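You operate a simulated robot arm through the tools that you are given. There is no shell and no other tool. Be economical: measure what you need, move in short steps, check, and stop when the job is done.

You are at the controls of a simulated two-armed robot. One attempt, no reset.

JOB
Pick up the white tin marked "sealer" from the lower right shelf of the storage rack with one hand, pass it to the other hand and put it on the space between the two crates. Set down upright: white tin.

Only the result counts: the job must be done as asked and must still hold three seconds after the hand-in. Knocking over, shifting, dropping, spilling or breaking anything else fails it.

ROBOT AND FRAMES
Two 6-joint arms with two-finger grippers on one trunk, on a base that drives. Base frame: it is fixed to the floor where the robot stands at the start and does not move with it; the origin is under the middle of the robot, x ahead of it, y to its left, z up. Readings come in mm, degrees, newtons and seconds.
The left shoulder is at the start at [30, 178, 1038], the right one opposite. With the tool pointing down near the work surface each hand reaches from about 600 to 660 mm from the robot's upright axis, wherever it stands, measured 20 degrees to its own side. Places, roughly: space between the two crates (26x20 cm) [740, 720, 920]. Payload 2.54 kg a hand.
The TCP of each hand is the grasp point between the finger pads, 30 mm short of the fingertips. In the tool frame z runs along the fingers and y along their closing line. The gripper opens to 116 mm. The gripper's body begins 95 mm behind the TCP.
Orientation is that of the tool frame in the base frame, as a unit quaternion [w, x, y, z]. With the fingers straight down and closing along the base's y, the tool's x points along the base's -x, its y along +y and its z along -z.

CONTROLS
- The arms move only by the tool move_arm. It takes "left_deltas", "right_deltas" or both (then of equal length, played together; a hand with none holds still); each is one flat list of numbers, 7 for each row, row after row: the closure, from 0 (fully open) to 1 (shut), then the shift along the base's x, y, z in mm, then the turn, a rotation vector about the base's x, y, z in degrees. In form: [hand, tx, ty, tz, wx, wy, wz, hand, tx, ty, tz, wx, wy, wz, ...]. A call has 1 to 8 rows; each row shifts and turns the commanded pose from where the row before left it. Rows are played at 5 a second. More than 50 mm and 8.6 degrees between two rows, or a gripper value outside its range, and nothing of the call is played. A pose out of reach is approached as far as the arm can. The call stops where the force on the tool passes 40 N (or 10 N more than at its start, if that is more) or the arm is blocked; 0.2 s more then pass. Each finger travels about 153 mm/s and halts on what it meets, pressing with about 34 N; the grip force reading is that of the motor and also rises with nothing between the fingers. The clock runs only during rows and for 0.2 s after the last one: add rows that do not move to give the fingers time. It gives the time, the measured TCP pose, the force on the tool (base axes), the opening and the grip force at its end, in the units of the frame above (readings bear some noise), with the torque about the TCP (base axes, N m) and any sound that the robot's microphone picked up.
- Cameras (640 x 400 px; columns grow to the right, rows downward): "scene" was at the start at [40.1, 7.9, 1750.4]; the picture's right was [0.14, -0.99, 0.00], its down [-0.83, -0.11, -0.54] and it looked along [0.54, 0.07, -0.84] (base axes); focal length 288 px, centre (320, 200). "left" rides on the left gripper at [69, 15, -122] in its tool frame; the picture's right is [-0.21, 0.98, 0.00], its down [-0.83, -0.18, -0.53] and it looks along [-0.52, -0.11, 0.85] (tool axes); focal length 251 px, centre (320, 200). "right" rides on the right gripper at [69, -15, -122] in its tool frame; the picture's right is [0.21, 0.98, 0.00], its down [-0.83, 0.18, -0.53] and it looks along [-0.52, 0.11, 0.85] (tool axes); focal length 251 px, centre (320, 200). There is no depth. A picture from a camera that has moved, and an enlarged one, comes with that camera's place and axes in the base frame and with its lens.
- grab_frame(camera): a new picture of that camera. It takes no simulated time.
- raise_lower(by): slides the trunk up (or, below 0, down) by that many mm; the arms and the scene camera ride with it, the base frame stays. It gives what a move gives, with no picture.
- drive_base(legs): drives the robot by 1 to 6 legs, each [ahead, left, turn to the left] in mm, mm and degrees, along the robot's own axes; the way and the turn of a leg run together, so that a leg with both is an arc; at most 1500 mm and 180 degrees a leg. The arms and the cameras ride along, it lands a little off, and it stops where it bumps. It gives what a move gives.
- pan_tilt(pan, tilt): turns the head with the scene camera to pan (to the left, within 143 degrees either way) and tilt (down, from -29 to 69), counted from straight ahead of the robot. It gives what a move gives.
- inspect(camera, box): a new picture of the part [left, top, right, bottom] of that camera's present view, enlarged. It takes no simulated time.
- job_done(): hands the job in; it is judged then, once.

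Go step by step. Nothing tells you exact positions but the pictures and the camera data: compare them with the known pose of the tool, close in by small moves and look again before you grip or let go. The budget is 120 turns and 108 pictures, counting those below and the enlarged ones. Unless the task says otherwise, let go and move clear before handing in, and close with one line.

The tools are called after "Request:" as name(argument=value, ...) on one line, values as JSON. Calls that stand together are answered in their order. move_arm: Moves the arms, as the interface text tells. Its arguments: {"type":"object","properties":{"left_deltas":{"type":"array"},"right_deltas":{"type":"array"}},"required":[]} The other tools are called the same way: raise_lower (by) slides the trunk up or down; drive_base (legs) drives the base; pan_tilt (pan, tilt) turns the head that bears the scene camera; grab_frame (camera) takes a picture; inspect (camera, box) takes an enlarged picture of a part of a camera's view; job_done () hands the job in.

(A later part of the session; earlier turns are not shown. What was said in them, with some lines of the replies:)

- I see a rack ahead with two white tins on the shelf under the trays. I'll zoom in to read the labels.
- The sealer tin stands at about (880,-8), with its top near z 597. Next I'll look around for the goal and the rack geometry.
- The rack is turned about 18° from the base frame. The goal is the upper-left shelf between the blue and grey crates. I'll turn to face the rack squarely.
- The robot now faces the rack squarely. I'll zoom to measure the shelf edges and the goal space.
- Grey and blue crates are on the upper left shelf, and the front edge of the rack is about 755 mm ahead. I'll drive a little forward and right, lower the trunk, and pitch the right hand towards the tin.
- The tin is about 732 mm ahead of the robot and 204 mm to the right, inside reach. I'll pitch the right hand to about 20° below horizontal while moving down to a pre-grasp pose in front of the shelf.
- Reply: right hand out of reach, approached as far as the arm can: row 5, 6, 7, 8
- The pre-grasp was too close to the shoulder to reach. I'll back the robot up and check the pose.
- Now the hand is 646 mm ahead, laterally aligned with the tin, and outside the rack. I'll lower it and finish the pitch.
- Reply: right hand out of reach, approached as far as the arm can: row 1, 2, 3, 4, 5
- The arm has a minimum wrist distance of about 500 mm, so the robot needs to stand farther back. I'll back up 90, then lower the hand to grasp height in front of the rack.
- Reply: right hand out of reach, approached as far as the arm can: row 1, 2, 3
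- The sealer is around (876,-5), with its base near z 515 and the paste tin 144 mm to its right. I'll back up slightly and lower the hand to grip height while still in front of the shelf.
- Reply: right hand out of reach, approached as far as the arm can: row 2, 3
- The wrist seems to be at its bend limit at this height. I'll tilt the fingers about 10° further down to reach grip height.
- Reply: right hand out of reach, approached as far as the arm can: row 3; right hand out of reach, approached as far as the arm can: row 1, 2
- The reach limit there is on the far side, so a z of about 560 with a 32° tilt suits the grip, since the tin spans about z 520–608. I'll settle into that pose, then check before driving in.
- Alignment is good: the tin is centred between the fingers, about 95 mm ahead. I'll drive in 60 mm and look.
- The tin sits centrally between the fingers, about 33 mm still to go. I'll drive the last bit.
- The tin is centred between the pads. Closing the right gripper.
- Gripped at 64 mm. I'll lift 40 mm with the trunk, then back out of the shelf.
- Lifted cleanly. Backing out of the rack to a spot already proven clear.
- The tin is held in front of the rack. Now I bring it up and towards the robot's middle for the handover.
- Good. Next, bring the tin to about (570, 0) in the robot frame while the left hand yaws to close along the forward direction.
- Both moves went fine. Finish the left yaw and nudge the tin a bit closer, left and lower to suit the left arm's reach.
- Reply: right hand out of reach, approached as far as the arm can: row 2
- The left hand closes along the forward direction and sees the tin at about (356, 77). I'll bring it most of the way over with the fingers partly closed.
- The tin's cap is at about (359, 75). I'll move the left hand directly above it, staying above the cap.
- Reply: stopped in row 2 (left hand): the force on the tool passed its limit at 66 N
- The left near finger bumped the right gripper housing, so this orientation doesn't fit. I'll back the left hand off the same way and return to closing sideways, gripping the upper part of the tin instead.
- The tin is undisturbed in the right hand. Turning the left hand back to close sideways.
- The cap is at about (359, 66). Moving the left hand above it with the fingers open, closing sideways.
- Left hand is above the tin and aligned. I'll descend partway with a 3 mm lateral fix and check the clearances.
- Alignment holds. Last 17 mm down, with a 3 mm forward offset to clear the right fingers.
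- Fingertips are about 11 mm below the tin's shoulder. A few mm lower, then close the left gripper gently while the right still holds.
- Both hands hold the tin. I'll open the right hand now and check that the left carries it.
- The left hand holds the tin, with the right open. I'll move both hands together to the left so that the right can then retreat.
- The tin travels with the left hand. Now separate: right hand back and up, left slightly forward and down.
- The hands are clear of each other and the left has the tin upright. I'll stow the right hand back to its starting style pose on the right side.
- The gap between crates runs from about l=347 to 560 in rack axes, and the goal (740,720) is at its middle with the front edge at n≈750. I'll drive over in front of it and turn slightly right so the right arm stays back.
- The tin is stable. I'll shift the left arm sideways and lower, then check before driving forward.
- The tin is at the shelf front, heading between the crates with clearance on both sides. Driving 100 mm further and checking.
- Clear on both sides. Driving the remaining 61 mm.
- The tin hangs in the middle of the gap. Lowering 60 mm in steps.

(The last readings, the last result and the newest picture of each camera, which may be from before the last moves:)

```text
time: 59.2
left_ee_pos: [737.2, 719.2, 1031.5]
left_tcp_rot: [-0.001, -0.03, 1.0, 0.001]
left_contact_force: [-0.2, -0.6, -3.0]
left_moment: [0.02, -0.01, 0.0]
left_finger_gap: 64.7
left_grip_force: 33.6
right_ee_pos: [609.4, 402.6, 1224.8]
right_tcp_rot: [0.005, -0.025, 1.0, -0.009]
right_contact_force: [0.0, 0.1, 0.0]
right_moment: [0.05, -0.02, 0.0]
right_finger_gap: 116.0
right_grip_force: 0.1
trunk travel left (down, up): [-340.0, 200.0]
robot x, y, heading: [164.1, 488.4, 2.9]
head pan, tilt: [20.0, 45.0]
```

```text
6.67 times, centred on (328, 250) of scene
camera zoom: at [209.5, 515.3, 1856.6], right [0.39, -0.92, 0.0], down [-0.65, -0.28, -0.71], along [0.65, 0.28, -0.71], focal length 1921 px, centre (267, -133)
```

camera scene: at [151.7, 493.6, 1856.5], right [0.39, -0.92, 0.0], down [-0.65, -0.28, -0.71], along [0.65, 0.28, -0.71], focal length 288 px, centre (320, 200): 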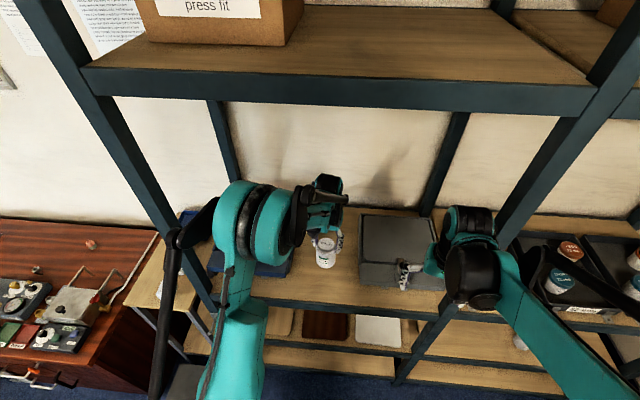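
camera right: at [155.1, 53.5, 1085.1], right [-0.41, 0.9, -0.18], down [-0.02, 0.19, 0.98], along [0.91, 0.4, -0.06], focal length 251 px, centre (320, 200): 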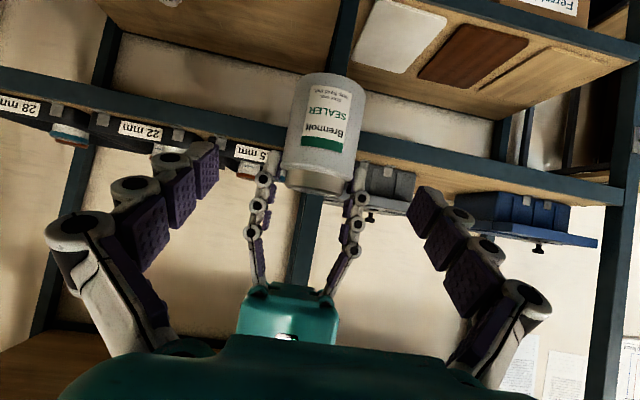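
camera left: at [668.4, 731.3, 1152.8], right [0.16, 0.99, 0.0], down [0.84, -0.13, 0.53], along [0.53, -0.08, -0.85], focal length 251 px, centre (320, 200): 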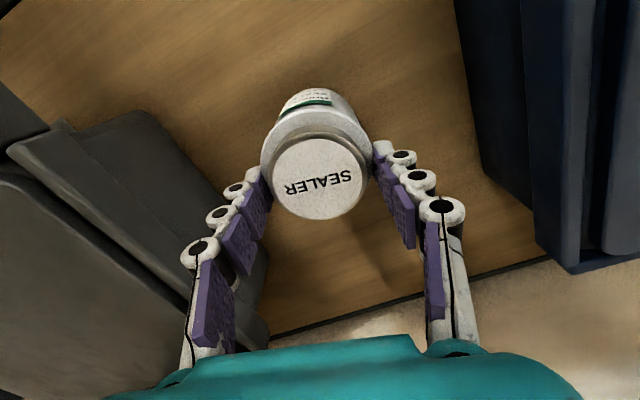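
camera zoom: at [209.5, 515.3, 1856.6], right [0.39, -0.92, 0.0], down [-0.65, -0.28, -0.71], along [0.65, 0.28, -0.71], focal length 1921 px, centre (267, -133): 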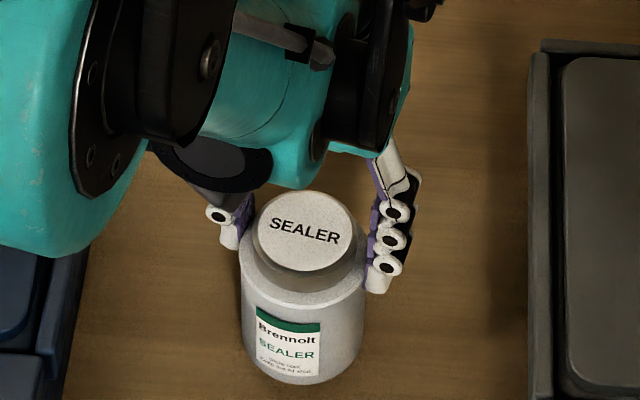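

Still ~20 mm above the shelf. Lowering in small steps and watching the force.

Request:
move_arm(left_deltas=[1, 0, 0, -7, 0, 0, 0, 1, 0, 0, -5, 0, 0, 0, 1, 0, 0, 0, 0, 0, 0])

Request:
inspect(camera="scene", box=[280, 220, 376, 280])

```text
time: 60.0
left_ee_pos: [738.9, 719.3, 1019.1]
left_tcp_rot: [-0.001, -0.029, 1.0, 0.001]
left_contact_force: [1.3, 0.1, -3.0]
left_moment: [0.01, -0.05, 0.0]
left_finger_gap: 64.9
left_grip_force: 34.2
right_ee_pos: [609.4, 403.1, 1225.3]
right_tcp_rot: [0.003, -0.025, 1.0, -0.009]
right_contact_force: [0.6, -0.3, 0.3]
right_moment: [-0.02, 0.01, 0.0]
right_finger_gap: 115.9
right_grip_force: 0.1
trunk travel left (down, up): [-340.0, 200.0]
robot x, y, heading: [163.0, 488.0, 3.0]
head pan, tilt: [20.0, 45.0]
```

```text
6.67 times, centred on (328, 250) of scene
camera zoom: at [210.1, 515.6, 1856.6], right [0.39, -0.92, 0.0], down [-0.65, -0.28, -0.71], along [0.65, 0.28, -0.71], focal length 1921 px, centre (267, -133)
```

zoom: 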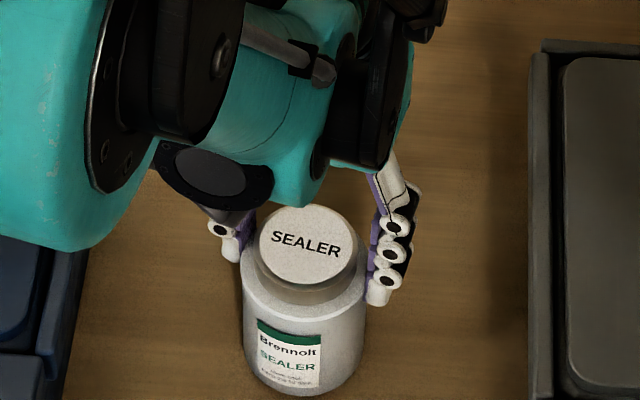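

Request:
move_arm(left_deltas=[1, 0, 0, -3, 0, 0, 0, 1, 0, 0, 0, 0, 0, 0])

Request:
move_arm(left_deltas=[1, 0, 0, -3, 0, 0, 0, 1, 0, 0, 0, 0, 0, 0])

```text
time: 60.6
left_ee_pos: [738.1, 719.2, 1016.1]
left_tcp_rot: [-0.001, -0.03, 1.0, 0.001]
left_contact_force: [1.3, 0.2, -2.8]
left_moment: [0.01, -0.05, -0.01]
left_finger_gap: 64.9
left_grip_force: 33.3
right_ee_pos: [609.9, 403.8, 1224.6]
right_tcp_rot: [0.004, -0.024, 1.0, -0.009]
right_contact_force: [0.0, -0.2, 0.7]
right_moment: [0.0, 0.0, 0.03]
right_finger_gap: 116.0
right_grip_force: 0.1
trunk travel left (down, up): [-340.0, 200.0]
robot x, y, heading: [164.5, 485.4, 3.2]
head pan, tilt: [20.0, 45.0]
```

```text
time: 61.2
left_ee_pos: [738.3, 719.4, 1013.4]
left_tcp_rot: [-0.001, -0.029, 1.0, 0.001]
left_contact_force: [-1.0, -0.7, -2.8]
left_moment: [0.0, -0.04, -0.02]
left_finger_gap: 64.7
left_grip_force: 33.6
right_ee_pos: [609.0, 403.9, 1225.0]
right_tcp_rot: [0.004, -0.024, 1.0, -0.01]
right_contact_force: [0.3, 0.2, 0.9]
right_moment: [-0.04, -0.03, -0.02]
right_finger_gap: 115.7
right_grip_force: 0.1
trunk travel left (down, up): [-340.0, 200.0]
robot x, y, heading: [160.6, 487.7, 3.3]
head pan, tilt: [20.0, 45.0]
```

No contact yet (the tin's weight is still on the hand). Continuing in 2 mm steps.

Request:
move_arm(left_deltas=[1, 0, 0, -2, 0, 0, 0, 1, 0, 0, 0, 0, 0, 0])

Request:
move_arm(left_deltas=[1, 0, 0, -2, 0, 0, 0, 1, 0, 0, 0, 0, 0, 0])

Request:
inspect(camera="scene", box=[280, 230, 376, 290])

```text
time: 61.8
left_ee_pos: [738.0, 718.8, 1012.6]
left_tcp_rot: [0.0, -0.029, 1.0, 0.0]
left_contact_force: [4.4, 0.7, 14.1]
left_moment: [0.21, -0.75, 0.02]
left_finger_gap: 65.0
left_grip_force: 34.3
right_ee_pos: [609.4, 404.7, 1224.7]
right_tcp_rot: [0.004, -0.024, 1.0, -0.008]
right_contact_force: [-0.3, -0.2, -0.7]
right_moment: [-0.04, -0.03, -0.01]
right_finger_gap: 116.1
right_grip_force: 0.1
trunk travel left (down, up): [-340.0, 200.0]
robot x, y, heading: [163.0, 481.3, 3.1]
head pan, tilt: [20.0, 45.0]
```

```text
time: 62.4
left_ee_pos: [737.1, 719.1, 1010.3]
left_tcp_rot: [0.0, -0.029, 1.0, 0.001]
left_contact_force: [6.3, 2.7, 30.8]
left_moment: [0.1, 0.11, -0.14]
left_finger_gap: 65.2
left_grip_force: 33.6
right_ee_pos: [608.4, 402.6, 1226.6]
right_tcp_rot: [0.004, -0.025, 1.0, -0.008]
right_contact_force: [0.3, 0.8, 0.0]
right_moment: [-0.01, -0.01, -0.02]
right_finger_gap: 116.0
right_grip_force: 0.1
trunk travel left (down, up): [-340.0, 200.0]
robot x, y, heading: [163.6, 489.0, 3.1]
head pan, tilt: [20.0, 45.0]
```

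```text
6.67 times, centred on (328, 260) of scene
camera zoom: at [207.2, 514.5, 1856.8], right [0.39, -0.92, 0.0], down [-0.65, -0.28, -0.71], along [0.65, 0.28, -0.71], focal length 1921 px, centre (267, -200)
```

zoom: 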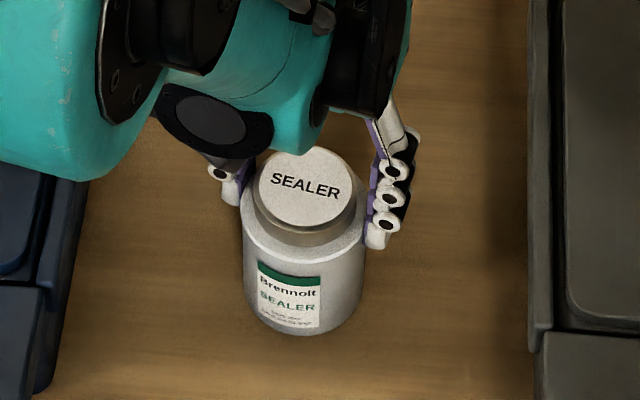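

The tin rests flat on the shelf. I'll ease the pressure by 2 mm, then open the fingers partly.

Request:
move_arm(left_deltas=[1, 0, 0, 1.5, 0, 0, 0, 0.4, 0, 0, 0, 0, 0, 0, 0.35, 0, 0, 0, 0, 0, 0, 0.2, 0, 0, 0, 0, 0, 0, 0.2, 0, 0, 0, 0, 0, 0])

Request:
grab_frame(camera="left")

```text
time: 63.6
left_ee_pos: [738.3, 718.8, 1011.3]
left_tcp_rot: [-0.001, -0.029, 1.0, 0.001]
left_contact_force: [0.4, 0.2, -0.1]
left_moment: [0.02, 0.01, 0.03]
left_finger_gap: 93.0
left_grip_force: 0.0
right_ee_pos: [609.8, 402.2, 1224.9]
right_tcp_rot: [0.006, -0.025, 1.0, -0.01]
right_contact_force: [0.3, -0.1, 0.3]
right_moment: [0.02, -0.02, 0.01]
right_finger_gap: 116.0
right_grip_force: 0.0
trunk travel left (down, up): [-340.0, 200.0]
robot x, y, heading: [164.2, 485.9, 3.0]
head pan, tilt: [20.0, 45.0]
```

```text
37 pictures are left
camera left: at [668.9, 730.8, 1132.7], right [0.16, 0.99, 0.0], down [0.84, -0.13, 0.53], along [0.53, -0.08, -0.85], focal length 251 px, centre (320, 200)
```

left: 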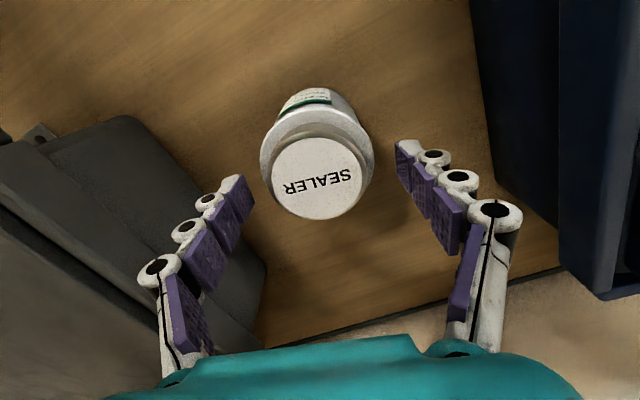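

Released and free on both sides. Raising the left hand straight up.

Request:
move_arm(left_deltas=[0.2, 0, 0, 20, 0, 0, 0, 0.2, 0, 0, 20, 0, 0, 0, 0.2, 0, 0, 20, 0, 0, 0, 0.2, 0, 0, 20, 0, 0, 0])

Request:
drive_base(legs=[[-150, -40, 0]])

Request:
grab_frame(camera="scene")

Request:
grab_frame(camera="left")

```text
time: 64.6
left_ee_pos: [735.9, 719.9, 1091.1]
left_tcp_rot: [-0.001, -0.03, 1.0, 0.002]
left_contact_force: [-0.1, 0.7, 0.4]
left_moment: [0.0, -0.02, 0.0]
left_finger_gap: 92.9
left_grip_force: 0.0
right_ee_pos: [608.4, 403.4, 1226.1]
right_tcp_rot: [0.004, -0.024, 1.0, -0.009]
right_contact_force: [-0.3, 0.5, -0.3]
right_moment: [-0.03, -0.03, -0.02]
right_finger_gap: 116.1
right_grip_force: 0.1
trunk travel left (down, up): [-340.0, 200.0]
robot x, y, heading: [163.2, 484.5, 3.0]
head pan, tilt: [20.0, 45.0]
```

```text
time: 66.0
left_ee_pos: [588.6, 670.7, 1091.7]
left_tcp_rot: [-0.001, -0.028, 1.0, 0.002]
left_contact_force: [-0.6, -1.2, 0.3]
left_moment: [0.02, -0.03, -0.02]
left_finger_gap: 92.8
left_grip_force: 0.1
right_ee_pos: [460.5, 353.9, 1225.5]
right_tcp_rot: [0.005, -0.024, 1.0, -0.01]
right_contact_force: [0.4, -0.4, 0.1]
right_moment: [0.0, -0.02, -0.04]
right_finger_gap: 115.9
right_grip_force: 0.0
trunk travel left (down, up): [-340.0, 200.0]
robot x, y, heading: [14.3, 437.4, 2.9]
head pan, tilt: [20.0, 45.0]
```

```text
36 pictures are left
camera scene: at [60.8, 467.0, 1856.6], right [0.39, -0.92, 0.0], down [-0.65, -0.28, -0.71], along [0.65, 0.28, -0.71], focal length 288 px, centre (320, 200)
```

scene: 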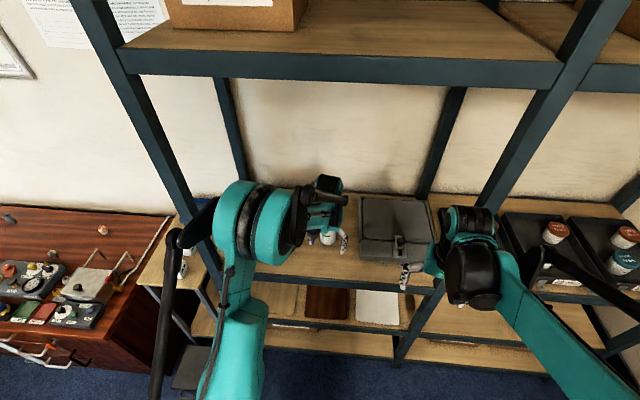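

```text
35 pictures are left
camera left: at [519.9, 681.3, 1212.3], right [0.16, 0.99, 0.0], down [0.84, -0.14, 0.53], along [0.53, -0.08, -0.85], focal length 251 px, centre (320, 200)
```

left: 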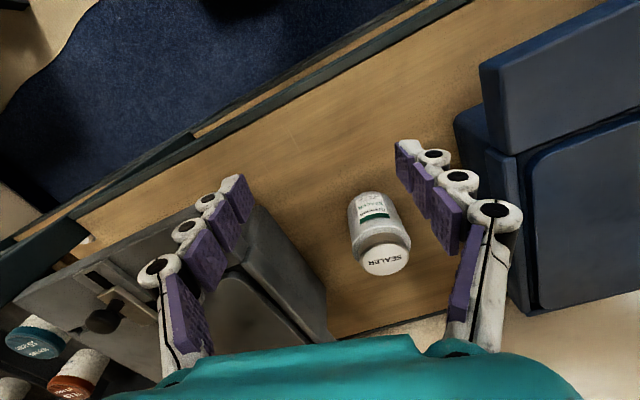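

The sealer tin stands upright on the shelf between the two crates, and both hands are empty and clear. I'm handing in the job.

Request:
job_done()

```text
The job is handed in.
```

The white "sealer" tin was picked up with the right hand and passed to the left. It now stands upright between the two crates, and nothing else was moved.
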